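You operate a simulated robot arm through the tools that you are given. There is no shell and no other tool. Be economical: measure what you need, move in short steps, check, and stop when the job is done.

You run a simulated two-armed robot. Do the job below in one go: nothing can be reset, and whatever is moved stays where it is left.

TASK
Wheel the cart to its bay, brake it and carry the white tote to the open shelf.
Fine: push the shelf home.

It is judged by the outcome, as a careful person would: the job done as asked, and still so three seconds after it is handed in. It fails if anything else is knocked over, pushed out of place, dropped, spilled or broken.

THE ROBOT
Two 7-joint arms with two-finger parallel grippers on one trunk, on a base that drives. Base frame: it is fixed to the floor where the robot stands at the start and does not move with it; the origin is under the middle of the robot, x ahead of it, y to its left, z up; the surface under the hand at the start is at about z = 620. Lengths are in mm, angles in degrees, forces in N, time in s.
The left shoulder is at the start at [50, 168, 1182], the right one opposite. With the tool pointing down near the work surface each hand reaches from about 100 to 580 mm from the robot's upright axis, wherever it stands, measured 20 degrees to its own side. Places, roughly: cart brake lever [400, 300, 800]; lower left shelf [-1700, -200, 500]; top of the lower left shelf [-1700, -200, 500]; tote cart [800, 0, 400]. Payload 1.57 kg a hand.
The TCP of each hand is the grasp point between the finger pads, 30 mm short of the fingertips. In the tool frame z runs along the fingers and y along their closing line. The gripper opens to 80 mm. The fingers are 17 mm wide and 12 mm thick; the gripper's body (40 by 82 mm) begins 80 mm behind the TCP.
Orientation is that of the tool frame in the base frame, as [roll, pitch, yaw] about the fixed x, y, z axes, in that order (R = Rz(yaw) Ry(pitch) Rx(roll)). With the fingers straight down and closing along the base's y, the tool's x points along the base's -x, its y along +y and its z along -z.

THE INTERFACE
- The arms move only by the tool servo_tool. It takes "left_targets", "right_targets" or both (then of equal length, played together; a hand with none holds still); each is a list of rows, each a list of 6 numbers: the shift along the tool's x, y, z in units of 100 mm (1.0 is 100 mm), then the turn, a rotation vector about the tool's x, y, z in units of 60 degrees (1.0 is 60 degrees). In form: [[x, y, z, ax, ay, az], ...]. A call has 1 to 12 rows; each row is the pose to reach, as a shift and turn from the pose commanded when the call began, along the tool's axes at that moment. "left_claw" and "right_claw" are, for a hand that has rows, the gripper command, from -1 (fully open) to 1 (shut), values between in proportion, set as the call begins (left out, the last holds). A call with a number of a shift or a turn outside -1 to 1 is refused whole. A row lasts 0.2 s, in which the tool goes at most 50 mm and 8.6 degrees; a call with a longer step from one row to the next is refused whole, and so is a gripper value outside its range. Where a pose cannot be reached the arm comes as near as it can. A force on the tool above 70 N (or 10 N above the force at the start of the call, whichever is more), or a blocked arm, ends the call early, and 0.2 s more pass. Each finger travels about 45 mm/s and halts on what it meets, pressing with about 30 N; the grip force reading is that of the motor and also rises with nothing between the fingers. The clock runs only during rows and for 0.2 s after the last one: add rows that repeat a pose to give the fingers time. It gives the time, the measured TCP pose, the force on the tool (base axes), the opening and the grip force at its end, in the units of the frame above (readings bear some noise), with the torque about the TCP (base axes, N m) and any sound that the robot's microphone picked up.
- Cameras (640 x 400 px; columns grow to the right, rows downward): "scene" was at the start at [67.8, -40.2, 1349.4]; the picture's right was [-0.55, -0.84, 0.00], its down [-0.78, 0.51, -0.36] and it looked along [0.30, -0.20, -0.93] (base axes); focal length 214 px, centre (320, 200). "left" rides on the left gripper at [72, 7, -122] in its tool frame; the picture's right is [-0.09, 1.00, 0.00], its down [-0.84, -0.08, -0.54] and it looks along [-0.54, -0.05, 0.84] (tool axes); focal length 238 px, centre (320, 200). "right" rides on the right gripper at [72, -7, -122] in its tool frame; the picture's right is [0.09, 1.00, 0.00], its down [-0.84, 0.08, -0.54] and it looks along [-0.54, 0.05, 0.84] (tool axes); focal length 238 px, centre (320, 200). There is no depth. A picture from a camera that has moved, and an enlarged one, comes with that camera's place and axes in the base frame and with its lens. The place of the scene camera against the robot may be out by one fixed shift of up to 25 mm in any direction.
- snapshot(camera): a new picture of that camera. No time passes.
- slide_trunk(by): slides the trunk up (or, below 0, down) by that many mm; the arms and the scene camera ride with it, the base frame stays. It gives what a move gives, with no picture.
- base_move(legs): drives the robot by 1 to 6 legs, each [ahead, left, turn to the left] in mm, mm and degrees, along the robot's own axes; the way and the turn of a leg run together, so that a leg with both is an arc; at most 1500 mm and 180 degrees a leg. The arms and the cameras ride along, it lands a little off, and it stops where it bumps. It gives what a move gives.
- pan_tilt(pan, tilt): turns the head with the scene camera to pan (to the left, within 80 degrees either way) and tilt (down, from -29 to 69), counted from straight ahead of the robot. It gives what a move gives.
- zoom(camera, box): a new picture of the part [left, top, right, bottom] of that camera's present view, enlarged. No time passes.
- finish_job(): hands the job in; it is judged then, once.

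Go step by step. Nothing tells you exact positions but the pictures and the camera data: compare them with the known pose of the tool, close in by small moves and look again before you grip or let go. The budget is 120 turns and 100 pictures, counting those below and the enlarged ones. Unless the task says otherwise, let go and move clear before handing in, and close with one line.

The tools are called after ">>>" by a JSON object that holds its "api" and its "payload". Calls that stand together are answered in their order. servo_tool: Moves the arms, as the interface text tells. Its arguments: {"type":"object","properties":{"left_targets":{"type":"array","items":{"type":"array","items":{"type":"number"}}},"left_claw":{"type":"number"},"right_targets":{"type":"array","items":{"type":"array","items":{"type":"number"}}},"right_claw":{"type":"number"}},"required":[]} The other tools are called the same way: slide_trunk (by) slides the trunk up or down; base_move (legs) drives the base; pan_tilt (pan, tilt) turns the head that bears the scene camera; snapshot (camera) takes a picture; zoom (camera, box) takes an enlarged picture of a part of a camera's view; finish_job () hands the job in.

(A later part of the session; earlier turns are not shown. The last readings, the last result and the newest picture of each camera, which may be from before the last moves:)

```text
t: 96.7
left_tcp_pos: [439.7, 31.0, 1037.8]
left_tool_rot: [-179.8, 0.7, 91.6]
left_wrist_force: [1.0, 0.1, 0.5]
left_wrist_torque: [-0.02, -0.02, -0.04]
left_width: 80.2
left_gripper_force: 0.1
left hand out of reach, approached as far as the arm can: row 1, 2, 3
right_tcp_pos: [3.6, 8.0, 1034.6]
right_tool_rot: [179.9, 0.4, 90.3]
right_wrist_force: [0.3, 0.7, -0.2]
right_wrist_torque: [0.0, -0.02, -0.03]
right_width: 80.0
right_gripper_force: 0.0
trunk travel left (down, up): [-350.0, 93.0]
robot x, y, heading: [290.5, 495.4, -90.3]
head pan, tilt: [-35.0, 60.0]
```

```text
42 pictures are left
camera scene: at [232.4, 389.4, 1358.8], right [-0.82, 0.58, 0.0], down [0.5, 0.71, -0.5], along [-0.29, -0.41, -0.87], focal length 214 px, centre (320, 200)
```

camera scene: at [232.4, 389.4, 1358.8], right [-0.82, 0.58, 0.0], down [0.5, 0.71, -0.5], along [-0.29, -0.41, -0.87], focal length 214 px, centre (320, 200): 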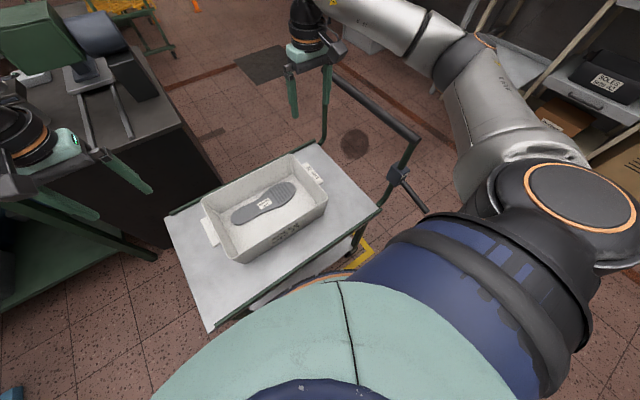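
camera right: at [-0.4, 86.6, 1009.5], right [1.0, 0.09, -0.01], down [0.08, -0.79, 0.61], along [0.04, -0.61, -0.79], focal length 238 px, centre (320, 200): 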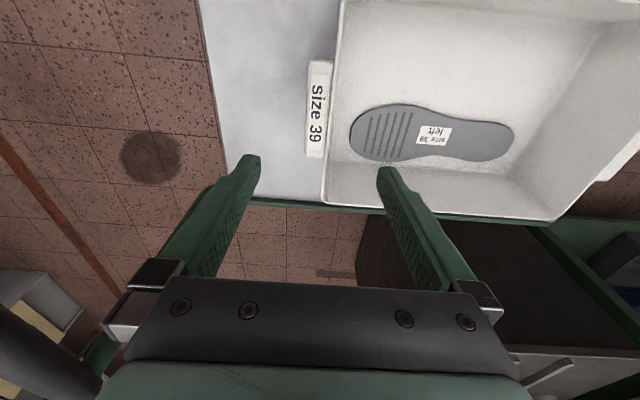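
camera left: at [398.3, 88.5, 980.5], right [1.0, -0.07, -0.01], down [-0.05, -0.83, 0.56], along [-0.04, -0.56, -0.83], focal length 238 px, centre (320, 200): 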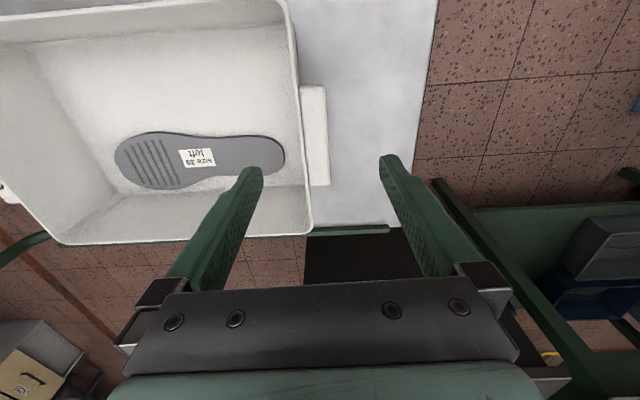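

The elbow has more room now, but the left hand is limited at this height; I lower both hands (tips still above the rim) and then retry.

>>> {"api": "servo_tool", "payload": {"left_targets": [[0, 0, 0.25, 0, 0, 0], [0, 0, 0.5, 0, 0, 0], [0, 0, 0.75, 0, 0, 0], [0, 0, 1.0, 0, 0, 0]], "right_targets": [[0, 0, 0.25, 0, 0, 0], [0, 0, 0.5, 0, 0, 0], [0, 0, 0.75, 0, 0, 0], [0, 0, 1.0, 0, 0, 0]]}}

>>> {"api": "servo_tool", "payload": {"left_targets": [[0, -0.2, 0.25, 0, 0, 0], [0, -0.3, 0.5, 0, 0, 0], [0.1, -0.4, 0.75, 0, 0, 0], [0.15, -0.4, 1.0, 0, 0, 0]], "right_targets": [[0, 0, 0.25, 0, 0, 0], [0, 0, 0.5, 0, 0, 0], [0, 0, 0.75, 0, 0, 0], [0, 0, 1.0, 0, 0, 0]]}}

>>> {"api": "snapshot", "payload": {"camera": "scene"}}

```text
t: 97.7
left_tcp_pos: [458.1, 45.6, 948.5]
left_tool_rot: [-179.6, 0.7, 91.5]
left_wrist_force: [0.4, -0.4, -0.2]
left_wrist_torque: [0.01, 0.02, 0.01]
left_width: 80.0
left_gripper_force: 0.0
left hand out of reach, approached as far as the arm can: row 2, 3, 4
right_tcp_pos: [4.4, 2.7, 935.1]
right_tool_rot: [179.9, 0.3, 90.2]
right_wrist_force: [0.4, -0.2, -0.9]
right_wrist_torque: [0.02, -0.02, 0.03]
right_width: 79.9
right_gripper_force: 0.0
trunk travel left (down, up): [-350.0, 93.0]
robot x, y, heading: [292.7, 493.1, -90.1]
head pan, tilt: [-35.0, 60.0]
```

```text
t: 98.7
left_tcp_pos: [467.8, 83.4, 897.2]
left_tool_rot: [-179.7, 0.7, 91.5]
left_wrist_force: [0.2, -0.1, 0.3]
left_wrist_torque: [0.0, 0.01, 0.0]
left_width: 79.8
left_gripper_force: 0.0
left hand out of reach, approached as far as the arm can: row 1, 2, 3, 4
right_tcp_pos: [3.5, 3.4, 833.4]
right_tool_rot: [179.9, 0.4, 90.3]
right_wrist_force: [0.1, -0.2, 0.6]
right_wrist_torque: [-0.03, 0.0, 0.01]
right_width: 80.0
right_gripper_force: 0.1
trunk travel left (down, up): [-350.0, 93.0]
robot x, y, heading: [288.2, 493.1, -90.2]
head pan, tilt: [-35.0, 60.0]
```

```text
41 pictures are left
camera scene: at [232.8, 389.2, 1358.8], right [-0.82, 0.58, 0.0], down [0.5, 0.71, -0.5], along [-0.29, -0.41, -0.87], focal length 214 px, centre (320, 200)
```

scene: 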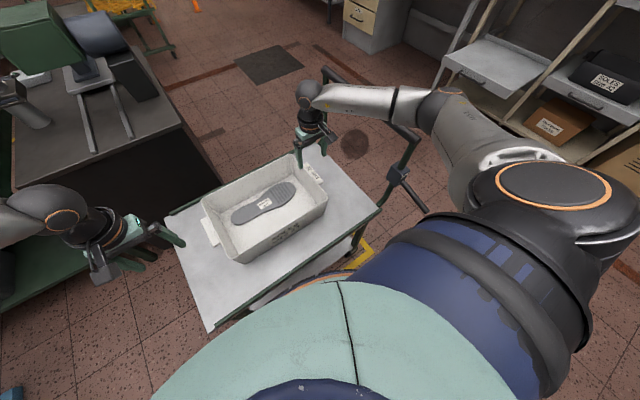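

The right hand reaches well; the left is up against a joint limit. I swing the left hand outward and re-approach to let that arm unwind.

>>> {"api": "servo_tool", "payload": {"left_targets": [[0.1, 0.3, -0.2, 0, 0, 0], [0.2, 0.6, -0.4, 0, 0, 0], [0.3, 0.9, -0.6, 0, 0, 0], [0.4, 1.0, -0.6, 0, 0, 0]]}}

>>> {"api": "servo_tool", "payload": {"left_targets": [[0, 0.15, 0.25, 0, 0, 0], [0, 0.3, 0.5, 0, 0, 0], [0, 0.3, 0.75, 0, 0, 0], [0, 0.3, 1.0, 0, 0, 0]]}}

>>> {"api": "servo_tool", "payload": {"left_targets": [[0, 0, 0.25, 0, 0, 0], [0, 0, 0.5, 0, 0, 0], [0, 0, 0.75, 0, 0, 0]]}}

>>> {"api": "servo_tool", "payload": {"left_targets": [[0, -0.3, 0, 0, 0, 0], [0, -0.6, 0, 0, 0, 0], [0, -0.9, 0, 0, 0, 0]]}}

```text
t: 99.7
left_tcp_pos: [568.5, 129.3, 955.7]
left_tool_rot: [-179.7, 0.6, 91.4]
left_wrist_force: [0.1, -0.2, 0.2]
left_wrist_torque: [0.0, -0.02, -0.05]
left_width: 80.3
left_gripper_force: 0.1
right_tcp_pos: [3.7, 3.3, 835.1]
right_tool_rot: [179.9, 0.2, 90.2]
right_wrist_force: [0.6, -0.2, -1.1]
right_wrist_torque: [0.0, -0.01, -0.01]
right_width: 80.0
right_gripper_force: 0.1
trunk travel left (down, up): [-350.0, 93.0]
robot x, y, heading: [291.0, 493.3, -90.6]
head pan, tilt: [-35.0, 60.0]
```

```text
t: 100.7
left_tcp_pos: [600.4, 132.0, 852.9]
left_tool_rot: [-179.7, 0.6, 91.5]
left_wrist_force: [0.4, 0.3, -0.7]
left_wrist_torque: [0.0, 0.02, 0.01]
left_width: 80.1
left_gripper_force: 0.0
right_tcp_pos: [2.1, 2.0, 834.3]
right_tool_rot: [179.9, 0.3, 90.3]
right_wrist_force: [0.4, 0.4, -0.4]
right_wrist_torque: [-0.01, 0.02, -0.02]
right_width: 79.9
right_gripper_force: 0.1
trunk travel left (down, up): [-350.0, 93.0]
robot x, y, heading: [292.1, 493.8, -90.3]
head pan, tilt: [-35.0, 60.0]
```

```text
t: 101.5
left_tcp_pos: [601.0, 133.2, 786.5]
left_tool_rot: [-179.7, 0.6, 91.5]
left_wrist_force: [-0.1, 0.7, 0.4]
left_wrist_torque: [-0.01, 0.02, 0.0]
left_width: 80.1
left_gripper_force: 0.0
left hand out of reach, approached as far as the arm can: row 3
right_tcp_pos: [3.7, 3.9, 835.3]
right_tool_rot: [180.0, 0.2, 90.2]
right_wrist_force: [0.5, 0.3, 0.0]
right_wrist_torque: [0.0, 0.01, 0.02]
right_width: 79.9
right_gripper_force: 0.1
trunk travel left (down, up): [-350.0, 93.0]
robot x, y, heading: [289.5, 494.2, -90.3]
head pan, tilt: [-35.0, 60.0]
```

```text
t: 102.3
left_tcp_pos: [527.7, 138.8, 818.6]
left_tool_rot: [-179.7, 0.7, 91.5]
left_wrist_force: [-0.9, 0.3, 0.1]
left_wrist_torque: [-0.01, -0.03, 0.01]
left_width: 79.7
left_gripper_force: 0.0
left hand out of reach, approached as far as the arm can: row 1, 2, 3
right_tcp_pos: [3.2, 2.3, 834.6]
right_tool_rot: [179.9, 0.3, 90.2]
right_wrist_force: [-0.1, 0.4, -0.5]
right_wrist_torque: [0.03, 0.02, 0.0]
right_width: 79.8
right_gripper_force: 0.1
trunk travel left (down, up): [-350.0, 93.0]
robot x, y, heading: [293.9, 494.5, -90.1]
head pan, tilt: [-35.0, 60.0]
```

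The limit looks like the wrist's roll. The gripper is symmetric, so I try turning the left tool round by 180° the way that worked before.

>>> {"api": "servo_tool", "payload": {"left_targets": [[0, 0, -0.1, 0, 0, 0.14], [0, 0, -0.2, 0, 0, 0.28], [0, 0, -0.2, 0, 0, 0.42], [0, 0, -0.2, 0, 0, 0.56], [0, 0, -0.2, 0, 0, 0.7], [0, 0, -0.2, 0, 0, 0.84], [0, 0, -0.2, 0, 0, 0.98]]}}

>>> {"api": "servo_tool", "payload": {"left_targets": [[0, 0, 0, 0, 0, 0.14], [0, 0, 0, 0, 0, 0.28], [0, 0, 0, 0, 0, 0.42], [0, 0, 0, 0, 0, 0.56], [0, 0, 0, 0, 0, 0.7], [0, 0, 0, 0, 0, 0.84], [0, 0, 0, 0, 0, 0.98]]}}

>>> {"api": "servo_tool", "payload": {"left_targets": [[0, 0, 0, 0, 0, 0.14], [0, 0, 0, 0, 0, 0.28], [0, 0, 0, 0, 0, 0.42], [0, 0, 0, 0, 0, 0.56], [0, 0, 0, 0, 0, 0.7], [0, 0, 0, 0, 0, 0.84], [0, 0, 0, 0, 0, 0.98]]}}

```text
t: 103.9
left_tcp_pos: [527.9, 136.4, 838.6]
left_tool_rot: [179.6, 0.6, 32.6]
left_wrist_force: [0.2, -0.9, -0.9]
left_wrist_torque: [0.01, -0.05, -0.03]
left_width: 79.9
left_gripper_force: 0.0
right_tcp_pos: [3.5, 4.0, 834.3]
right_tool_rot: [179.9, 0.3, 90.2]
right_wrist_force: [1.0, -0.6, -0.4]
right_wrist_torque: [-0.01, -0.02, 0.01]
right_width: 80.1
right_gripper_force: 0.1
trunk travel left (down, up): [-350.0, 93.0]
robot x, y, heading: [292.2, 492.6, -90.2]
head pan, tilt: [-35.0, 60.0]
```

```text
t: 105.5
left_tcp_pos: [528.2, 139.2, 837.1]
left_tool_rot: [179.2, -0.1, -26.2]
left_wrist_force: [0.0, -0.7, -0.3]
left_wrist_torque: [0.01, 0.0, 0.03]
left_width: 80.1
left_gripper_force: 0.0
right_tcp_pos: [2.9, 3.2, 834.1]
right_tool_rot: [179.8, 0.3, 90.2]
right_wrist_force: [0.2, 0.0, 0.9]
right_wrist_torque: [0.0, 0.01, -0.01]
right_width: 80.2
right_gripper_force: 0.0
trunk travel left (down, up): [-350.0, 93.0]
robot x, y, heading: [291.1, 495.9, -90.2]
head pan, tilt: [-35.0, 60.0]
```

```text
t: 107.1
left_tcp_pos: [528.2, 136.7, 838.9]
left_tool_rot: [179.6, -0.7, -84.9]
left_wrist_force: [0.5, 0.0, 0.4]
left_wrist_torque: [0.03, -0.01, -0.03]
left_width: 79.9
left_gripper_force: 0.0
right_tcp_pos: [2.4, 2.1, 834.5]
right_tool_rot: [-180.0, 0.3, 90.2]
right_wrist_force: [-1.2, -0.1, 0.6]
right_wrist_torque: [0.0, -0.02, 0.0]
right_width: 80.1
right_gripper_force: 0.2
trunk travel left (down, up): [-350.0, 93.0]
robot x, y, heading: [291.4, 494.5, -90.1]
head pan, tilt: [-35.0, 60.0]
```

The left tool is now flipped and free. I move it in over the far lug.

>>> {"api": "servo_tool", "payload": {"left_targets": [[0.3, 0.39, 0, 0, 0, 0.04], [0.6, 0.78, 0, 0, 0, 0.085]]}}

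>>> {"api": "servo_tool", "payload": {"left_targets": [[0.34, 0.35, 0, 0, 0, 0], [0.68, 0.7, 0, 0, 0, 0]]}}

>>> {"api": "snapshot", "payload": {"camera": "left"}}

>>> {"api": "snapshot", "payload": {"camera": "right"}}

```text
t: 107.7
left_tcp_pos: [488.1, 88.1, 872.4]
left_tool_rot: [179.7, -0.6, -90.1]
left_wrist_force: [0.6, -0.7, 0.2]
left_wrist_torque: [-0.02, -0.01, -0.02]
left_width: 80.1
left_gripper_force: 0.1
left hand out of reach, approached as far as the arm can: row 1, 2
right_tcp_pos: [4.7, 2.7, 834.4]
right_tool_rot: [179.9, 0.4, 90.1]
right_wrist_force: [0.4, 0.5, 0.0]
right_wrist_torque: [0.0, 0.0, 0.01]
right_width: 80.0
right_gripper_force: 0.0
trunk travel left (down, up): [-350.0, 93.0]
robot x, y, heading: [289.0, 495.5, -90.1]
head pan, tilt: [-35.0, 60.0]
```

```text
t: 108.3
left_tcp_pos: [474.1, 65.0, 903.3]
left_tool_rot: [179.6, -0.7, -90.1]
left_wrist_force: [-0.1, 0.4, -0.6]
left_wrist_torque: [0.01, 0.02, 0.01]
left_width: 80.0
left_gripper_force: 0.0
left hand out of reach, approached as far as the arm can: row 1, 2
right_tcp_pos: [3.2, 2.8, 834.1]
right_tool_rot: [179.8, 0.3, 90.2]
right_wrist_force: [-0.3, -0.1, -0.9]
right_wrist_torque: [0.0, 0.03, 0.01]
right_width: 79.8
right_gripper_force: 0.0
trunk travel left (down, up): [-350.0, 93.0]
robot x, y, heading: [292.1, 490.1, -89.8]
head pan, tilt: [-35.0, 60.0]
```

```text
40 pictures are left
camera left: at [467.1, -5.3, 1027.8], right [-1.0, 0.09, 0.0], down [0.08, 0.84, 0.53], along [0.05, 0.53, -0.85], focal length 238 px, centre (320, 200)
```

left: 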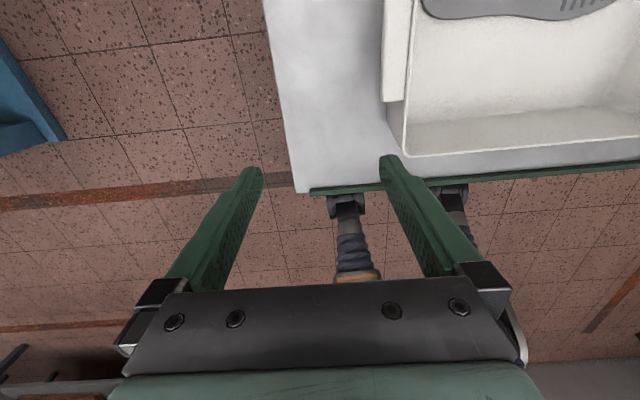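

```text
39 pictures are left
camera right: at [-3.6, 76.0, 955.8], right [1.0, 0.1, 0.0], down [0.08, -0.83, 0.55], along [0.05, -0.54, -0.84], focal length 238 px, centre (320, 200)
```

right: 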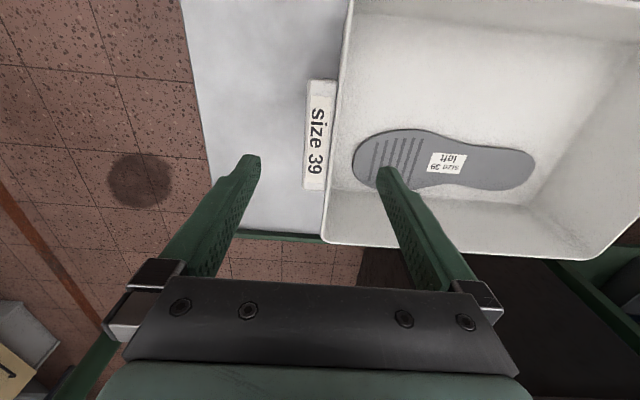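

The same boundary again, so the left arm's elbow posture is the problem. I look at that arm.

>>> {"api": "pan_tilt", "payload": {"pan": 50, "tilt": 45}}

>>> {"api": "snapshot", "payload": {"camera": "scene"}}

>>> {"api": "pan_tilt", "payload": {"pan": -50, "tilt": 45}}

>>> {"api": "snapshot", "payload": {"camera": "scene"}}

```text
t: 109.9
left_tcp_pos: [474.4, 65.0, 903.5]
left_tool_rot: [179.7, -0.7, -90.0]
left_wrist_force: [0.8, -0.8, 0.3]
left_wrist_torque: [0.03, 0.0, -0.03]
left_width: 80.1
left_gripper_force: 0.1
right_tcp_pos: [3.7, 2.5, 835.3]
right_tool_rot: [179.9, 0.2, 90.3]
right_wrist_force: [-0.6, -0.7, -0.1]
right_wrist_torque: [-0.01, 0.01, 0.0]
right_width: 79.9
right_gripper_force: 0.0
trunk travel left (down, up): [-350.0, 93.0]
robot x, y, heading: [287.9, 495.0, -90.3]
head pan, tilt: [50.0, 45.0]
```

```text
38 pictures are left
camera scene: at [333.3, 391.4, 1378.2], right [-0.65, -0.76, 0.0], down [-0.54, 0.46, -0.71], along [0.54, -0.46, -0.71], focal length 214 px, centre (320, 200)
```

scene: 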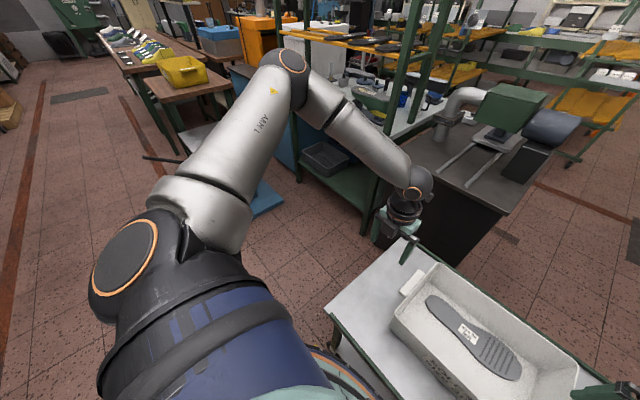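

```text
t: 111.7
left_tcp_pos: [474.5, 66.6, 905.1]
left_tool_rot: [179.8, -0.7, -90.0]
left_wrist_force: [0.0, -0.1, -0.7]
left_wrist_torque: [0.01, -0.01, -0.02]
left_width: 80.0
left_gripper_force: 0.1
right_tcp_pos: [2.4, 2.4, 835.1]
right_tool_rot: [179.9, 0.3, 90.2]
right_wrist_force: [0.0, 0.2, -0.3]
right_wrist_torque: [-0.02, -0.02, -0.02]
right_width: 80.3
right_gripper_force: 0.0
trunk travel left (down, up): [-350.0, 93.0]
robot x, y, heading: [290.3, 490.4, -90.1]
head pan, tilt: [-50.0, 45.0]
```

```text
37 pictures are left
camera scene: at [208.8, 391.7, 1378.3], right [-0.64, 0.77, 0.0], down [0.54, 0.45, -0.71], along [-0.54, -0.45, -0.71], focal length 214 px, centre (320, 200)
```

scene: 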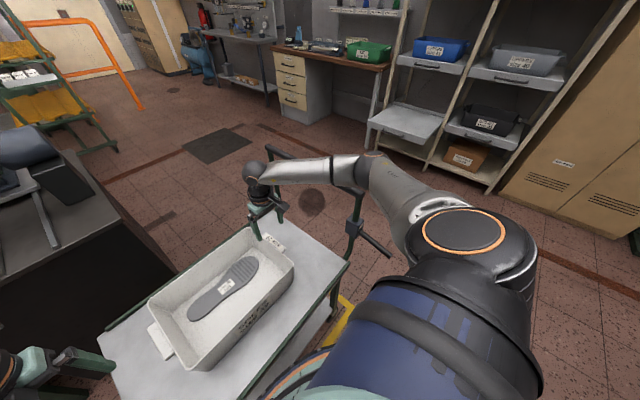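

I lift the left hand high and bring it inward there, as the right arm's start posture was, so its elbow can change.

>>> {"api": "servo_tool", "payload": {"left_targets": [[0, 0, -0.33, 0, 0, 0], [0, 0, -0.66, 0, 0, 0], [0, 0, -1.0, 0, 0, 0]]}}

>>> {"api": "servo_tool", "payload": {"left_targets": [[-0.1, 0, -0.33, 0, 0, 0], [-0.1, 0, -0.66, 0, 0, 0], [-0.1, 0, -1.0, 0, 0, 0]]}}

>>> {"api": "servo_tool", "payload": {"left_targets": [[0, 0.33, -0.2, 0, 0, 0], [0, 0.66, -0.4, 0, 0, 0], [0, 1.0, -0.5, 0, 0, 0]]}}

>>> {"api": "servo_tool", "payload": {"left_targets": [[0, 0.33, 0, 0, 0, 0], [0, 0.6, 0, 0, 0, 0], [0, 0.9, 0, 0, 0, 0]]}}

```text
t: 112.5
left_tcp_pos: [475.6, 66.0, 1006.7]
left_tool_rot: [179.7, -0.6, -90.0]
left_wrist_force: [1.0, -0.6, 0.0]
left_wrist_torque: [0.03, 0.01, 0.0]
left_width: 80.3
left_gripper_force: 0.0
right_tcp_pos: [3.1, 4.0, 835.2]
right_tool_rot: [180.0, 0.2, 90.2]
right_wrist_force: [0.2, 0.7, -0.1]
right_wrist_torque: [0.02, 0.01, -0.03]
right_width: 80.2
right_gripper_force: 0.0
trunk travel left (down, up): [-350.0, 93.0]
robot x, y, heading: [292.9, 496.4, -90.1]
head pan, tilt: [-50.0, 45.0]
```

```text
t: 113.3
left_tcp_pos: [472.4, 77.9, 1109.4]
left_tool_rot: [179.7, -0.6, -90.0]
left_wrist_force: [0.2, -0.5, 0.5]
left_wrist_torque: [0.01, 0.0, -0.03]
left_width: 79.9
left_gripper_force: 0.1
right_tcp_pos: [3.6, 2.9, 834.9]
right_tool_rot: [180.0, 0.3, 90.3]
right_wrist_force: [-0.3, 0.4, -0.1]
right_wrist_torque: [0.01, 0.02, 0.0]
right_width: 79.8
right_gripper_force: 0.0
trunk travel left (down, up): [-350.0, 93.0]
robot x, y, heading: [286.3, 495.3, -90.1]
head pan, tilt: [-50.0, 45.0]
```

```text
t: 114.1
left_tcp_pos: [417.9, 77.3, 1142.9]
left_tool_rot: [179.6, -0.7, -89.7]
left_wrist_force: [-0.4, 1.0, 0.0]
left_wrist_torque: [-0.01, 0.0, 0.0]
left_width: 80.3
left_gripper_force: 0.0
left hand out of reach, approached as far as the arm can: row 2, 3
right_tcp_pos: [3.3, 3.3, 835.0]
right_tool_rot: [179.9, 0.3, 90.2]
right_wrist_force: [0.2, 0.1, -0.1]
right_wrist_torque: [0.01, 0.02, 0.02]
right_width: 80.1
right_gripper_force: 0.0
trunk travel left (down, up): [-350.0, 93.0]
robot x, y, heading: [294.1, 493.3, -90.4]
head pan, tilt: [-50.0, 45.0]
```

```text
t: 114.9
left_tcp_pos: [401.8, 111.1, 1136.6]
left_tool_rot: [179.6, -1.0, -89.7]
left_wrist_force: [-1.1, 0.8, 0.1]
left_wrist_torque: [-0.04, -0.02, -0.01]
left_width: 80.1
left_gripper_force: 0.0
left hand out of reach, approached as far as the arm can: row 1, 2, 3
right_tcp_pos: [2.5, 4.5, 836.1]
right_tool_rot: [180.0, 0.4, 90.2]
right_wrist_force: [-0.8, 0.9, 0.2]
right_wrist_torque: [0.0, -0.05, 0.0]
right_width: 80.1
right_gripper_force: 0.0
trunk travel left (down, up): [-350.0, 93.0]
robot x, y, heading: [287.8, 495.5, -90.0]
head pan, tilt: [-50.0, 45.0]
```

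The left elbow is swung up high (z≈1280) while the right one is low. I draw the left hand back toward the body and outward, low, to bring that elbow down.

>>> {"api": "servo_tool", "payload": {"left_targets": [[-0.2, -0.27, 0.2, 0, 0, 0], [-0.4, -0.54, 0.4, 0, 0, 0], [-0.62, -0.8, 0.6, 0, 0, 0]]}}

>>> {"api": "servo_tool", "payload": {"left_targets": [[-0.2, -0.27, 0.25, 0, 0, 0], [-0.4, -0.54, 0.5, 0, 0, 0], [-0.62, -0.8, 0.75, 0, 0, 0]]}}

>>> {"api": "servo_tool", "payload": {"left_targets": [[-0.2, -0.27, 0.3, 0, 0, 0], [-0.4, -0.54, 0.6, 0, 0, 0], [-0.62, -0.8, 1.0, 0, 0, 0]]}}

>>> {"api": "servo_tool", "payload": {"left_targets": [[0, 0, 0.3, 0, 0, 0], [0, 0, 0.6, 0, 0, 0], [0, 0, 1.0, 0, 0, 0], [0, 0, 1.0, 0, 0, 0]]}}

```text
t: 115.7
left_tcp_pos: [485.5, 171.6, 1070.6]
left_tool_rot: [179.6, -0.8, -90.0]
left_wrist_force: [0.8, 0.0, -0.2]
left_wrist_torque: [0.01, -0.06, -0.05]
left_width: 80.1
left_gripper_force: 0.1
right_tcp_pos: [4.0, 3.0, 835.1]
right_tool_rot: [179.9, 0.3, 90.2]
right_wrist_force: [-0.4, 0.2, -0.4]
right_wrist_torque: [0.04, 0.0, 0.02]
right_width: 80.1
right_gripper_force: 0.1
trunk travel left (down, up): [-350.0, 93.0]
robot x, y, heading: [290.3, 492.7, -90.3]
head pan, tilt: [-50.0, 45.0]
```

```text
t: 116.5
left_tcp_pos: [564.1, 229.2, 999.9]
left_tool_rot: [179.6, -0.5, -90.0]
left_wrist_force: [0.4, -0.3, 0.1]
left_wrist_torque: [-0.03, 0.04, -0.01]
left_width: 79.9
left_gripper_force: 0.1
left hand out of reach, approached as far as the arm can: row 3
right_tcp_pos: [3.2, 2.8, 834.2]
right_tool_rot: [179.9, 0.4, 90.3]
right_wrist_force: [-0.7, -0.2, -0.4]
right_wrist_torque: [-0.02, 0.02, -0.02]
right_width: 80.0
right_gripper_force: 0.1
trunk travel left (down, up): [-350.0, 93.0]
robot x, y, heading: [292.3, 494.0, -90.0]
head pan, tilt: [-50.0, 45.0]
```

```text
refused: row 3 steps farther than a row can; nothing moved
```

```text
t: 117.5
left_tcp_pos: [561.7, 229.0, 899.7]
left_tool_rot: [179.6, -0.6, -90.1]
left_wrist_force: [1.2, 0.0, 0.1]
left_wrist_torque: [0.0, -0.01, -0.01]
left_width: 79.9
left_gripper_force: 0.2
right_tcp_pos: [4.0, 3.2, 833.3]
right_tool_rot: [179.9, 0.2, 90.2]
right_wrist_force: [0.1, 0.7, -0.4]
right_wrist_torque: [-0.04, -0.02, -0.01]
right_width: 80.1
right_gripper_force: 0.1
trunk travel left (down, up): [-350.0, 93.0]
robot x, y, heading: [289.1, 489.3, -90.4]
head pan, tilt: [-50.0, 45.0]
```

>>> {"api": "servo_tool", "payload": {"left_targets": [[0, 0, 0.35, 0, 0, 0], [0, 0, 0.7, 0, 0, 0], [0, 0, 1.0, 0, 0, 0], [0, 0, 1.0, 0, 0, 0]]}}

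>>> {"api": "servo_tool", "payload": {"left_targets": [[0.3, 0, 0, 0, 0, 0], [0.6, 0, 0, 0, 0, 0], [0.9, 0, 0, 0, 0, 0], [0.9, 0, 0, 0, 0, 0]]}}

>>> {"api": "servo_tool", "payload": {"left_targets": [[0.3, 0, 0, 0, 0, 0], [0.6, 0, 0, 0, 0, 0], [0.9, 0, 0, 0, 0, 0], [0.9, 0, 0, 0, 0, 0]]}}

```text
t: 118.5
left_tcp_pos: [561.9, 227.3, 799.8]
left_tool_rot: [179.7, -0.7, -90.0]
left_wrist_force: [1.1, 0.2, -0.3]
left_wrist_torque: [-0.02, 0.03, 0.02]
left_width: 80.0
left_gripper_force: 0.0
right_tcp_pos: [3.8, 3.8, 834.6]
right_tool_rot: [179.8, 0.3, 90.2]
right_wrist_force: [0.3, 0.3, 0.4]
right_wrist_torque: [-0.02, 0.0, 0.0]
right_width: 80.2
right_gripper_force: 0.0
trunk travel left (down, up): [-350.0, 93.0]
robot x, y, heading: [292.7, 490.7, -90.2]
head pan, tilt: [-50.0, 45.0]
```

```text
t: 119.5
left_tcp_pos: [563.9, 136.3, 799.4]
left_tool_rot: [179.7, -0.7, -90.0]
left_wrist_force: [0.3, -0.4, -0.6]
left_wrist_torque: [-0.01, 0.0, -0.04]
left_width: 79.9
left_gripper_force: 0.0
right_tcp_pos: [2.8, 3.1, 834.7]
right_tool_rot: [180.0, 0.3, 90.1]
right_wrist_force: [-0.4, 0.3, 0.0]
right_wrist_torque: [0.0, 0.0, 0.02]
right_width: 80.1
right_gripper_force: 0.0
trunk travel left (down, up): [-350.0, 93.0]
robot x, y, heading: [290.2, 491.4, -90.1]
head pan, tilt: [-50.0, 45.0]
```

```text
t: 120.5
left_tcp_pos: [574.0, 64.9, 825.1]
left_tool_rot: [179.8, -0.7, -90.0]
left_wrist_force: [0.2, -0.7, -0.2]
left_wrist_torque: [0.0, 0.02, 0.0]
left_width: 79.9
left_gripper_force: 0.1
left hand out of reach, approached as far as the arm can: row 1, 2, 3, 4
right_tcp_pos: [4.3, 1.4, 835.6]
right_tool_rot: [179.9, 0.4, 90.2]
right_wrist_force: [0.4, 0.2, -0.2]
right_wrist_torque: [0.04, -0.02, 0.03]
right_width: 79.9
right_gripper_force: 0.0
trunk travel left (down, up): [-350.0, 93.0]
robot x, y, heading: [294.4, 494.2, -90.1]
head pan, tilt: [-50.0, 45.0]
```

>>> {"api": "servo_tool", "payload": {"left_targets": [[-0.3, 0, 0.2, 0, 0, 0], [-0.6, 0, 0.4, 0, 0, 0], [-0.9, 0, 0.6, 0, 0, 0], [-1.0, 0, 0.8, 0, 0, 0]]}}

>>> {"api": "servo_tool", "payload": {"left_targets": [[-0.3, 0, 0, 0, 0, 0], [-0.6, 0.1, 0, 0, 0, 0], [-0.9, 0.3, 0, 0, 0, 0], [-0.9, 0.7, 0, 0, 0, 0], [-0.9, 1.0, 0, 0, 0, 0]]}}

>>> {"api": "pan_tilt", "payload": {"pan": 50, "tilt": 45}}

>>> {"api": "snapshot", "payload": {"camera": "scene"}}

```text
t: 121.5
left_tcp_pos: [584.4, 158.2, 786.7]
left_tool_rot: [179.7, -0.7, -90.0]
left_wrist_force: [0.1, 0.7, 0.0]
left_wrist_torque: [0.01, 0.02, -0.01]
left_width: 80.1
left_gripper_force: 0.0
left hand out of reach, approached as far as the arm can: row 1, 2, 3, 4
right_tcp_pos: [3.3, 3.8, 835.2]
right_tool_rot: [179.9, 0.4, 90.2]
right_wrist_force: [-0.3, -1.6, -0.3]
right_wrist_torque: [0.01, -0.02, 0.02]
right_width: 79.7
right_gripper_force: 0.0
trunk travel left (down, up): [-350.0, 93.0]
robot x, y, heading: [291.7, 492.6, -90.4]
head pan, tilt: [-50.0, 45.0]
```

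```text
t: 122.7
left_tcp_pos: [514.2, 246.5, 823.2]
left_tool_rot: [179.7, -0.7, -90.0]
left_wrist_force: [-0.1, 1.2, 0.4]
left_wrist_torque: [-0.01, -0.03, 0.04]
left_width: 80.0
left_gripper_force: 0.1
left hand out of reach, approached as far as the arm can: row 3, 4, 5
right_tcp_pos: [3.8, 2.6, 834.4]
right_tool_rot: [179.9, 0.4, 90.2]
right_wrist_force: [0.2, 0.0, -0.2]
right_wrist_torque: [-0.01, 0.01, 0.01]
right_width: 80.2
right_gripper_force: 0.0
trunk travel left (down, up): [-350.0, 93.0]
robot x, y, heading: [294.4, 495.3, -90.1]
head pan, tilt: [-50.0, 45.0]
```

```text
t: 124.5
left_tcp_pos: [513.7, 246.2, 822.8]
left_tool_rot: [179.7, -0.8, -90.1]
left_wrist_force: [-0.3, 0.5, 0.7]
left_wrist_torque: [-0.03, 0.03, -0.05]
left_width: 79.9
left_gripper_force: 0.0
right_tcp_pos: [4.1, 3.8, 834.6]
right_tool_rot: [179.9, 0.2, 90.2]
right_wrist_force: [-0.3, 0.7, 0.3]
right_wrist_torque: [0.0, -0.01, -0.04]
right_width: 80.3
right_gripper_force: 0.1
trunk travel left (down, up): [-350.0, 93.0]
robot x, y, heading: [288.3, 492.8, -90.1]
head pan, tilt: [50.0, 45.0]
```

```text
36 pictures are left
camera scene: at [333.3, 391.4, 1378.3], right [-0.65, -0.76, 0.0], down [-0.54, 0.46, -0.71], along [0.54, -0.46, -0.71], focal length 214 px, centre (320, 200)
```

scene: 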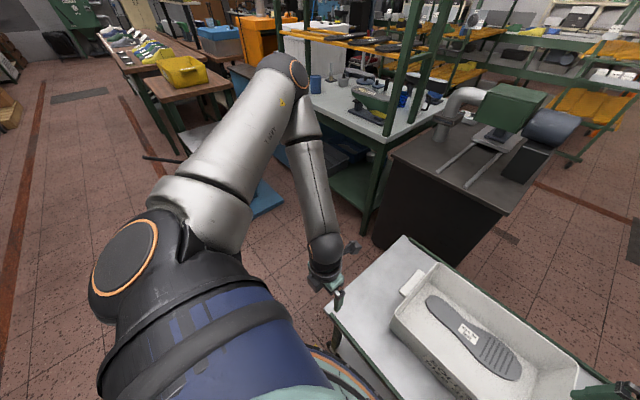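

The upper arm has stayed high. As happened with the right arm, driving the wrist roll to its limit shifts the elbow; I try that with the left hand in free space.

>>> {"api": "servo_tool", "payload": {"left_targets": [[0, 0, -0.3, 0, 0, 0.14], [0, 0, -0.6, 0, 0, 0.28], [0, 0, -0.8, 0, 0, 0.42], [0, 0, -0.8, 0, 0, 0.56], [0, 0, -0.8, 0, 0, 0.7], [0, 0, -0.8, 0, 0, 0.84], [0, 0, -0.8, 0, 0, 0.98]]}}

>>> {"api": "servo_tool", "payload": {"left_targets": [[0, 0, 0, 0, 0, 0.14], [0, 0, 0, 0, 0, 0.28], [0, 0, 0, 0, 0, 0.42], [0, 0, 0, 0, 0, 0.56], [0, 0, 0, 0, 0, 0.7], [0, 0, 0, 0, 0, 0.84], [0, 0, 0, 0, 0, 0.98]]}}

```text
t: 126.0
left_tcp_pos: [514.3, 233.8, 900.9]
left_tool_rot: [-179.5, -0.5, -148.9]
left_wrist_force: [-0.3, 0.1, -1.3]
left_wrist_torque: [-0.03, 0.01, 0.01]
left_width: 80.0
left_gripper_force: 0.1
left hand out of reach, approached as far as the arm can: row 2, 3, 4, 5, 6, 7
right_tcp_pos: [3.2, 2.5, 833.7]
right_tool_rot: [179.9, 0.3, 90.3]
right_wrist_force: [-0.6, 0.9, -0.7]
right_wrist_torque: [0.0, 0.02, 0.01]
right_width: 80.3
right_gripper_force: 0.0
trunk travel left (down, up): [-350.0, 93.0]
robot x, y, heading: [285.7, 495.4, -90.3]
head pan, tilt: [50.0, 45.0]
```

```text
t: 127.7
left_tcp_pos: [540.0, 268.5, 827.5]
left_tool_rot: [-176.9, 0.3, 153.4]
left_wrist_force: [0.0, -0.6, -0.8]
left_wrist_torque: [0.01, 0.0, 0.01]
left_width: 80.1
left_gripper_force: 0.0
left hand out of reach, approached as far as the arm can: row 4, 5, 6, 7
right_tcp_pos: [3.1, 2.9, 835.0]
right_tool_rot: [179.9, 0.3, 90.2]
right_wrist_force: [0.4, -0.8, -0.1]
right_wrist_torque: [0.04, -0.01, 0.01]
right_width: 80.1
right_gripper_force: 0.1
trunk travel left (down, up): [-350.0, 93.0]
robot x, y, heading: [292.5, 490.7, -90.1]
head pan, tilt: [50.0, 45.0]
```

>>> {"api": "servo_tool", "payload": {"left_targets": [[0, 0, 0, 0, 0, 0.14], [0, 0, 0, 0, 0, 0.28], [0, 0, 0, 0, 0, 0.42], [0, 0, 0, 0, 0, 0.42], [0, 0, 0, 0, 0, 0.42]]}}

>>> {"api": "snapshot", "payload": {"camera": "scene"}}

```text
t: 128.8
left_tcp_pos: [537.4, 266.4, 815.5]
left_tool_rot: [-170.1, 2.3, 136.1]
left_wrist_force: [0.3, 0.5, -0.8]
left_wrist_torque: [0.0, -0.01, 0.04]
left_width: 80.2
left_gripper_force: 0.1
left hand out of reach, approached as far as the arm can: row 1, 2, 3, 4, 5
right_tcp_pos: [3.0, 3.4, 834.4]
right_tool_rot: [179.9, 0.3, 90.2]
right_wrist_force: [0.4, -0.3, 0.5]
right_wrist_torque: [0.0, 0.0, 0.02]
right_width: 79.8
right_gripper_force: 0.1
trunk travel left (down, up): [-350.0, 93.0]
robot x, y, heading: [292.4, 494.8, -89.9]
head pan, tilt: [50.0, 45.0]
```

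```text
35 pictures are left
camera scene: at [333.3, 391.4, 1378.3], right [-0.64, -0.76, 0.0], down [-0.54, 0.46, -0.71], along [0.54, -0.46, -0.71], focal length 214 px, centre (320, 200)
```

scene: 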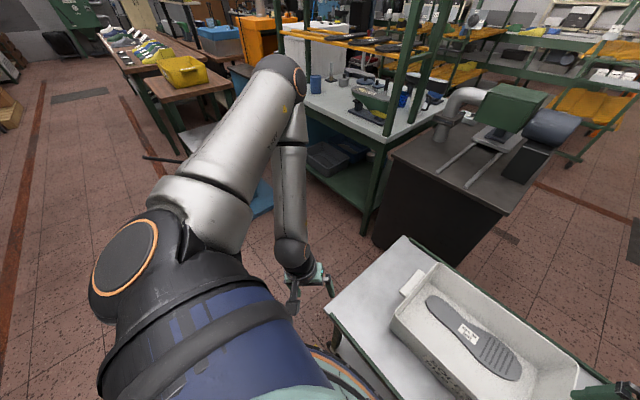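

The upper arm stays up. I back into the free aisle to stretch that arm far out, which forces the elbow down.

>>> {"api": "base_move", "payload": {"legs": [[-380, 0, 0]]}}

>>> {"api": "servo_tool", "payload": {"left_targets": [[-0.2, 0.2, 0, -0.02, 0, -0.13], [-0.4, 0.4, 0, -0.05, 0, -0.26], [-0.6, 0.6, 0, -0.08, 0, -0.39], [-0.7, 0.7, 0, -0.1, 0, -0.52], [-0.7, 0.7, 0, -0.13, 0, -0.65], [-0.7, 0.7, 0, -0.15, 0, -0.78], [-0.7, 0.7, 0, -0.17, 0, -0.9]]}}

>>> {"api": "servo_tool", "payload": {"left_targets": [[0, 0, 0, 0, 0, -0.13], [0, 0, 0, 0, 0, -0.26], [0, 0, 0, 0, 0, -0.39], [0, 0, 0, 0, 0, -0.52], [0, 0, 0, 0, 0, -0.65], [0, 0, 0, 0, 0, -0.78], [0, 0, 0, 0, 0, -0.9]]}}

```text
t: 131.3
left_tcp_pos: [538.6, 649.1, 814.8]
left_tool_rot: [-170.1, 2.3, 136.0]
left_wrist_force: [0.1, 0.3, 0.3]
left_wrist_torque: [-0.02, -0.03, 0.01]
left_width: 80.0
left_gripper_force: 0.0
right_tcp_pos: [3.9, 385.7, 834.7]
right_tool_rot: [179.9, 0.3, 90.0]
right_wrist_force: [0.6, 0.1, 0.4]
right_wrist_torque: [-0.04, 0.0, -0.01]
right_width: 80.1
right_gripper_force: 0.1
trunk travel left (down, up): [-350.0, 93.0]
robot x, y, heading: [290.9, 875.1, -90.1]
head pan, tilt: [50.0, 45.0]
```

```text
t: 132.9
left_tcp_pos: [636.3, 649.0, 806.4]
left_tool_rot: [178.8, -2.3, -170.1]
left_wrist_force: [1.0, 0.6, -0.2]
left_wrist_torque: [0.01, 0.0, 0.03]
left_width: 79.8
left_gripper_force: 0.1
right_tcp_pos: [4.1, 385.1, 834.2]
right_tool_rot: [179.9, 0.3, 90.2]
right_wrist_force: [0.1, 0.4, -0.4]
right_wrist_torque: [0.03, -0.01, -0.02]
right_width: 79.9
right_gripper_force: 0.0
trunk travel left (down, up): [-350.0, 93.0]
robot x, y, heading: [291.3, 874.7, -90.2]
head pan, tilt: [50.0, 45.0]
```

```text
t: 134.5
left_tcp_pos: [638.0, 651.1, 805.1]
left_tool_rot: [177.6, -0.4, -116.1]
left_wrist_force: [-1.0, 0.0, 0.2]
left_wrist_torque: [0.01, 0.03, 0.03]
left_width: 79.9
left_gripper_force: 0.0
right_tcp_pos: [4.2, 387.0, 834.9]
right_tool_rot: [179.9, 0.4, 90.1]
right_wrist_force: [0.2, 0.6, -0.8]
right_wrist_torque: [0.04, 0.01, -0.01]
right_width: 79.9
right_gripper_force: 0.1
trunk travel left (down, up): [-350.0, 93.0]
robot x, y, heading: [292.5, 875.4, -90.1]
head pan, tilt: [50.0, 45.0]
```

>>> {"api": "servo_tool", "payload": {"left_targets": [[-0.14, -0.3, 0.1, 0.01, 0, -0.12], [-0.28, -0.6, 0.2, 0.02, 0, -0.24], [-0.44, -0.9, 0.3, 0.04, 0, -0.36], [-0.44, -0.9, 0.3, 0.04, 0, -0.43]]}}

>>> {"api": "servo_tool", "payload": {"left_targets": [[0.1, -0.33, 0.1, 0, 0, 0], [0.2, -0.66, 0.2, 0, 0, 0], [0.3, -1.0, 0.3, 0, 0, 0]]}}

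>>> {"api": "servo_tool", "payload": {"left_targets": [[0.1, -0.33, 0.1, 0, 0, 0], [0.2, -0.66, 0.2, 0, 0, 0], [0.3, -1.0, 0.3, 0, 0, 0]]}}

>>> {"api": "snapshot", "payload": {"camera": "scene"}}

```text
t: 135.5
left_tcp_pos: [737.6, 650.5, 770.9]
left_tool_rot: [180.0, 0.1, -90.3]
left_wrist_force: [0.0, 0.8, -0.4]
left_wrist_torque: [-0.02, -0.03, -0.03]
left_width: 80.2
left_gripper_force: 0.0
right_tcp_pos: [3.4, 386.6, 834.5]
right_tool_rot: [179.9, 0.3, 90.0]
right_wrist_force: [0.0, -0.4, 0.1]
right_wrist_torque: [-0.02, 0.01, -0.03]
right_width: 80.1
right_gripper_force: 0.0
trunk travel left (down, up): [-350.0, 93.0]
robot x, y, heading: [294.3, 876.0, -90.2]
head pan, tilt: [50.0, 45.0]
```

```text
t: 136.3
left_tcp_pos: [837.0, 619.0, 740.2]
left_tool_rot: [-180.0, 0.2, -90.4]
left_wrist_force: [0.0, -0.3, 0.2]
left_wrist_torque: [0.06, -0.01, 0.05]
left_width: 79.9
left_gripper_force: 0.0
right_tcp_pos: [4.5, 384.5, 835.4]
right_tool_rot: [179.9, 0.4, 90.1]
right_wrist_force: [0.0, 0.4, 0.0]
right_wrist_torque: [0.01, 0.02, -0.01]
right_width: 80.2
right_gripper_force: 0.0
trunk travel left (down, up): [-350.0, 93.0]
robot x, y, heading: [290.8, 875.5, -90.1]
head pan, tilt: [50.0, 45.0]
```

```text
t: 137.1
left_tcp_pos: [905.2, 606.1, 770.2]
left_tool_rot: [179.8, -1.5, -90.9]
left_wrist_force: [-0.1, -0.8, 0.2]
left_wrist_torque: [0.02, 0.0, 0.01]
left_width: 80.2
left_gripper_force: 0.1
left hand out of reach, approached as far as the arm can: row 1, 2, 3
right_tcp_pos: [3.2, 385.3, 833.0]
right_tool_rot: [179.9, 0.2, 90.1]
right_wrist_force: [-0.2, 0.0, -0.3]
right_wrist_torque: [0.02, -0.02, -0.03]
right_width: 80.3
right_gripper_force: 0.0
trunk travel left (down, up): [-350.0, 93.0]
robot x, y, heading: [288.5, 874.0, -90.3]
head pan, tilt: [50.0, 45.0]
```

```text
34 pictures are left
camera scene: at [333.6, 772.2, 1378.1], right [-0.65, -0.76, 0.0], down [-0.54, 0.46, -0.71], along [0.54, -0.46, -0.71], focal length 214 px, centre (320, 200)
```

scene: 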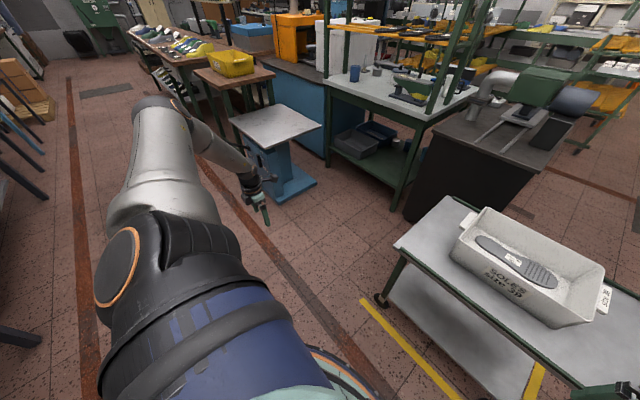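

>>> {"api": "servo_tool", "payload": {"left_targets": [[0.2, 0.3, 0.1, 0, 0, 0], [0.4, 0.6, 0.2, 0, 0, 0], [0.6, 0.9, 0.4, 0, 0, 0]]}}

>>> {"api": "servo_tool", "payload": {"left_targets": [[0.3, 0.25, 0, 0, 0, 0], [0.6, 0.5, 0, 0, 0, 0], [0.9, 0.75, 0, 0, 0, 0]]}}

>>> {"api": "servo_tool", "payload": {"left_targets": [[0.3, 0.3, 0, 0, 0, 0], [0.5, 0.6, 0, 0, 0, 0], [0.6, 0.9, 0, 0, 0, 0]]}}

>>> {"api": "servo_tool", "payload": {"left_targets": [[0, 0.33, 0, 0, 0, 0], [0, 0.66, 0, 0, 0, 0], [0, 1.0, 0, 0, 0, 0]]}}

```text
t: 137.9
left_tcp_pos: [830.3, 562.4, 756.7]
left_tool_rot: [180.0, 0.1, -90.4]
left_wrist_force: [0.1, 0.0, 0.1]
left_wrist_torque: [-0.02, -0.01, -0.02]
left_width: 79.9
left_gripper_force: 0.0
left hand out of reach, approached as far as the arm can: row 2, 3
right_tcp_pos: [4.1, 384.5, 834.9]
right_tool_rot: [179.9, 0.3, 90.2]
right_wrist_force: [-1.1, -0.3, -0.1]
right_wrist_torque: [-0.01, 0.0, -0.01]
right_width: 79.7
right_gripper_force: 0.1
trunk travel left (down, up): [-350.0, 93.0]
robot x, y, heading: [291.9, 873.9, -90.0]
head pan, tilt: [50.0, 45.0]
```

```text
t: 138.7
left_tcp_pos: [762.6, 505.0, 787.5]
left_tool_rot: [-180.0, 0.2, -90.3]
left_wrist_force: [0.0, -0.2, 1.0]
left_wrist_torque: [0.03, -0.01, -0.04]
left_width: 79.7
left_gripper_force: 0.1
left hand out of reach, approached as far as the arm can: row 1, 2, 3
right_tcp_pos: [2.1, 385.7, 833.0]
right_tool_rot: [179.9, 0.2, 90.1]
right_wrist_force: [0.1, 0.2, -0.4]
right_wrist_torque: [0.0, -0.02, 0.0]
right_width: 79.8
right_gripper_force: 0.0
trunk travel left (down, up): [-350.0, 93.0]
robot x, y, heading: [289.3, 875.7, -90.4]
head pan, tilt: [50.0, 45.0]
```

```text
t: 139.5
left_tcp_pos: [685.0, 453.6, 800.6]
left_tool_rot: [-179.9, 0.1, -90.3]
left_wrist_force: [0.4, -0.4, -0.2]
left_wrist_torque: [0.01, 0.0, -0.01]
left_width: 79.6
left_gripper_force: 0.1
left hand out of reach, approached as far as the arm can: row 1, 2, 3
right_tcp_pos: [3.7, 385.8, 834.7]
right_tool_rot: [179.9, 0.3, 90.1]
right_wrist_force: [-0.7, -0.1, -0.8]
right_wrist_torque: [0.02, -0.03, -0.01]
right_width: 79.8
right_gripper_force: 0.1
trunk travel left (down, up): [-350.0, 93.0]
robot x, y, heading: [290.7, 874.8, -90.2]
head pan, tilt: [50.0, 45.0]
```

```text
t: 140.3
left_tcp_pos: [590.2, 464.7, 812.9]
left_tool_rot: [-180.0, 0.1, -90.5]
left_wrist_force: [0.1, -0.3, 0.1]
left_wrist_torque: [0.02, 0.0, 0.01]
left_width: 79.8
left_gripper_force: 0.1
left hand out of reach, approached as far as the arm can: row 2, 3
right_tcp_pos: [4.5, 386.8, 834.8]
right_tool_rot: [179.9, 0.4, 90.0]
right_wrist_force: [0.1, 0.1, 0.6]
right_wrist_torque: [-0.01, -0.02, -0.01]
right_width: 80.2
right_gripper_force: 0.0
trunk travel left (down, up): [-350.0, 93.0]
robot x, y, heading: [294.3, 873.4, -90.4]
head pan, tilt: [50.0, 45.0]
```

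The left arm simply cannot point straight down that low with the trunk up. Tilting the fingers forward keeps the pinch direction and lets the robot stand back, clear of the handle; I test that in free space.

>>> {"api": "servo_tool", "payload": {"left_targets": [[0, 0, 0, 0, 0.14, 0], [0, 0, 0, 0, 0.28, 0], [0, 0, 0, 0, 0.42, 0], [0, 0, 0, 0, 0.56, 0], [0, 0, 0, 0, 0.7, 0], [0, 0, 0.3, 0, 0.7, 0], [0, 0, 0.6, 0, 0.7, 0], [0, 0, 0.9, 0, 0.7, 0]], "right_targets": [[0, 0, 0, 0, -0.14, 0], [0, 0, 0, 0, -0.28, 0], [0, 0, 0, 0, -0.42, 0], [0, 0, 0, 0, -0.56, 0], [0, 0, 0, 0, -0.7, 0], [0, 0, 0, 0, -0.7, 0], [0, 0, 0, 0, -0.7, 0], [0, 0, 0, 0, -0.7, 0]]}}

```text
t: 142.1
left_tcp_pos: [641.9, 458.1, 867.0]
left_tool_rot: [179.7, -41.0, -90.4]
left_wrist_force: [0.0, 0.1, 0.2]
left_wrist_torque: [-0.02, 0.05, -0.02]
left_width: 79.8
left_gripper_force: 0.1
left hand out of reach, approached as far as the arm can: row 4, 5, 6, 7, 8
right_tcp_pos: [5.3, 386.3, 835.7]
right_tool_rot: [-180.0, 42.4, 90.0]
right_wrist_force: [-0.1, -0.1, -0.3]
right_wrist_torque: [0.01, 0.02, -0.01]
right_width: 79.9
right_gripper_force: 0.1
trunk travel left (down, up): [-350.0, 93.0]
robot x, y, heading: [289.7, 877.6, -90.0]
head pan, tilt: [50.0, 45.0]
```

The left wrist cannot sink below about z 1040. I test whether the right arm has the same floor.

>>> {"api": "servo_tool", "payload": {"right_targets": [[0.22, 0, 0.25, 0, 0, 0], [0.45, 0, 0.5, 0, 0, 0], [0.67, 0, 0.74, 0, 0, 0]]}}

>>> {"api": "servo_tool", "payload": {"right_targets": [[0.22, 0, 0.25, 0, 0, 0], [0.45, 0, 0.5, 0, 0, 0], [0.67, 0, 0.74, 0, 0, 0]]}}

>>> {"api": "pan_tilt", "payload": {"pan": -50, "tilt": 45}}

>>> {"api": "snapshot", "payload": {"camera": "scene"}}

```text
t: 142.9
left_tcp_pos: [640.3, 457.3, 865.2]
left_tool_rot: [179.7, -40.9, -90.4]
left_wrist_force: [0.7, 0.6, 0.0]
left_wrist_torque: [0.0, -0.05, -0.02]
left_width: 79.9
left_gripper_force: 0.0
right_tcp_pos: [2.1, 386.7, 800.8]
right_tool_rot: [179.9, 42.4, 90.1]
right_wrist_force: [-0.5, 0.4, 0.4]
right_wrist_torque: [0.02, -0.01, 0.01]
right_width: 79.9
right_gripper_force: 0.0
right hand out of reach, approached as far as the arm can: row 2, 3
trunk travel left (down, up): [-350.0, 93.0]
robot x, y, heading: [290.5, 874.5, -90.1]
head pan, tilt: [50.0, 45.0]
```

```text
t: 143.7
left_tcp_pos: [639.8, 457.9, 865.5]
left_tool_rot: [179.7, -40.9, -90.5]
left_wrist_force: [-0.6, -0.2, 0.1]
left_wrist_torque: [-0.01, 0.01, -0.01]
left_width: 80.0
left_gripper_force: 0.0
right_tcp_pos: [3.7, 385.4, 801.0]
right_tool_rot: [179.9, 42.2, 90.1]
right_wrist_force: [-0.3, 0.0, -0.9]
right_wrist_torque: [-0.03, 0.0, 0.01]
right_width: 80.2
right_gripper_force: 0.1
right hand out of reach, approached as far as the arm can: row 1, 2, 3
trunk travel left (down, up): [-350.0, 93.0]
robot x, y, heading: [289.2, 877.0, -90.2]
head pan, tilt: [50.0, 45.0]
```

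```text
t: 145.4
left_tcp_pos: [640.1, 456.9, 865.7]
left_tool_rot: [179.7, -41.0, -90.4]
left_wrist_force: [0.2, 0.0, -0.3]
left_wrist_torque: [0.02, -0.01, 0.03]
left_width: 80.3
left_gripper_force: 0.0
right_tcp_pos: [3.0, 385.3, 801.2]
right_tool_rot: [179.9, 42.3, 90.1]
right_wrist_force: [-0.5, -0.2, -0.1]
right_wrist_torque: [0.02, 0.03, 0.02]
right_width: 80.0
right_gripper_force: 0.0
trunk travel left (down, up): [-350.0, 93.0]
robot x, y, heading: [290.2, 872.6, -90.2]
head pan, tilt: [-50.0, 45.0]
```

```text
33 pictures are left
camera scene: at [209.9, 774.0, 1378.3], right [-0.64, 0.77, 0.0], down [0.54, 0.45, -0.71], along [-0.54, -0.45, -0.71], focal length 214 px, centre (320, 200)
```

scene: 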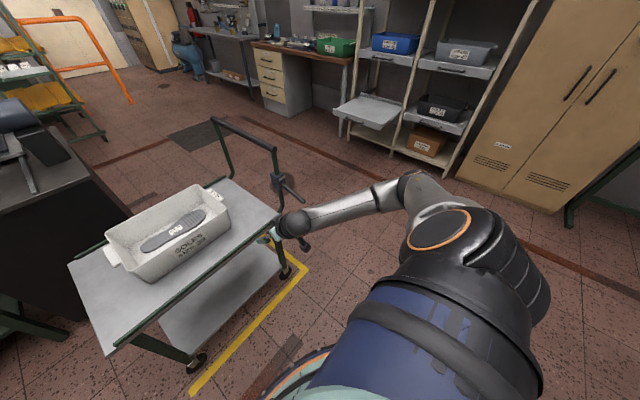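

Both arms have a floor on how low the wrist goes, so the trunk must come down; to keep the right elbow clear of the handle I'll stand turned about 10° and further back with fingers tilted ~32° forward. First I turn the base and read the hands.

>>> {"api": "base_move", "payload": {"legs": [[0, 0, -10]]}}

>>> {"api": "servo_tool", "payload": {"left_targets": [[0, 0, -0.25, 0, 0, 0], [0, 0, -0.5, 0, -0.08, 0], [0, 0, -0.75, 0, -0.16, 0], [0, 0, -1.0, 0, -0.16, 0]], "right_targets": [[0, 0, -0.25, 0, 0, 0], [0, 0, -0.5, 0, 0.08, 0], [0, 0, -0.75, 0, 0.16, 0], [0, 0, -1.0, 0, 0.16, 0]]}}

```text
t: 146.5
left_tcp_pos: [563.6, 403.4, 866.6]
left_tool_rot: [179.7, -40.8, -100.3]
left_wrist_force: [-0.1, 0.6, 1.1]
left_wrist_torque: [0.01, 0.02, 0.0]
left_width: 79.9
left_gripper_force: 0.1
right_tcp_pos: [-76.5, 440.8, 801.3]
right_tool_rot: [179.9, 42.2, 80.2]
right_wrist_force: [-0.9, -0.6, 0.9]
right_wrist_torque: [-0.02, -0.03, 0.03]
right_width: 79.9
right_gripper_force: 0.2
trunk travel left (down, up): [-350.0, 93.0]
robot x, y, heading: [291.5, 871.4, -100.0]
head pan, tilt: [-50.0, 45.0]
```

```text
t: 147.5
left_tcp_pos: [574.8, 467.0, 941.8]
left_tool_rot: [179.6, -31.2, -100.4]
left_wrist_force: [-0.5, 0.0, 0.2]
left_wrist_torque: [-0.01, -0.01, 0.03]
left_width: 80.1
left_gripper_force: 0.3
right_tcp_pos: [-64.0, 509.2, 876.7]
right_tool_rot: [179.9, 32.7, 80.2]
right_wrist_force: [0.3, -0.8, -0.4]
right_wrist_torque: [-0.01, 0.01, -0.02]
right_width: 79.9
right_gripper_force: 0.1
trunk travel left (down, up): [-350.0, 93.0]
robot x, y, heading: [290.2, 874.5, -99.9]
head pan, tilt: [-50.0, 45.0]
```

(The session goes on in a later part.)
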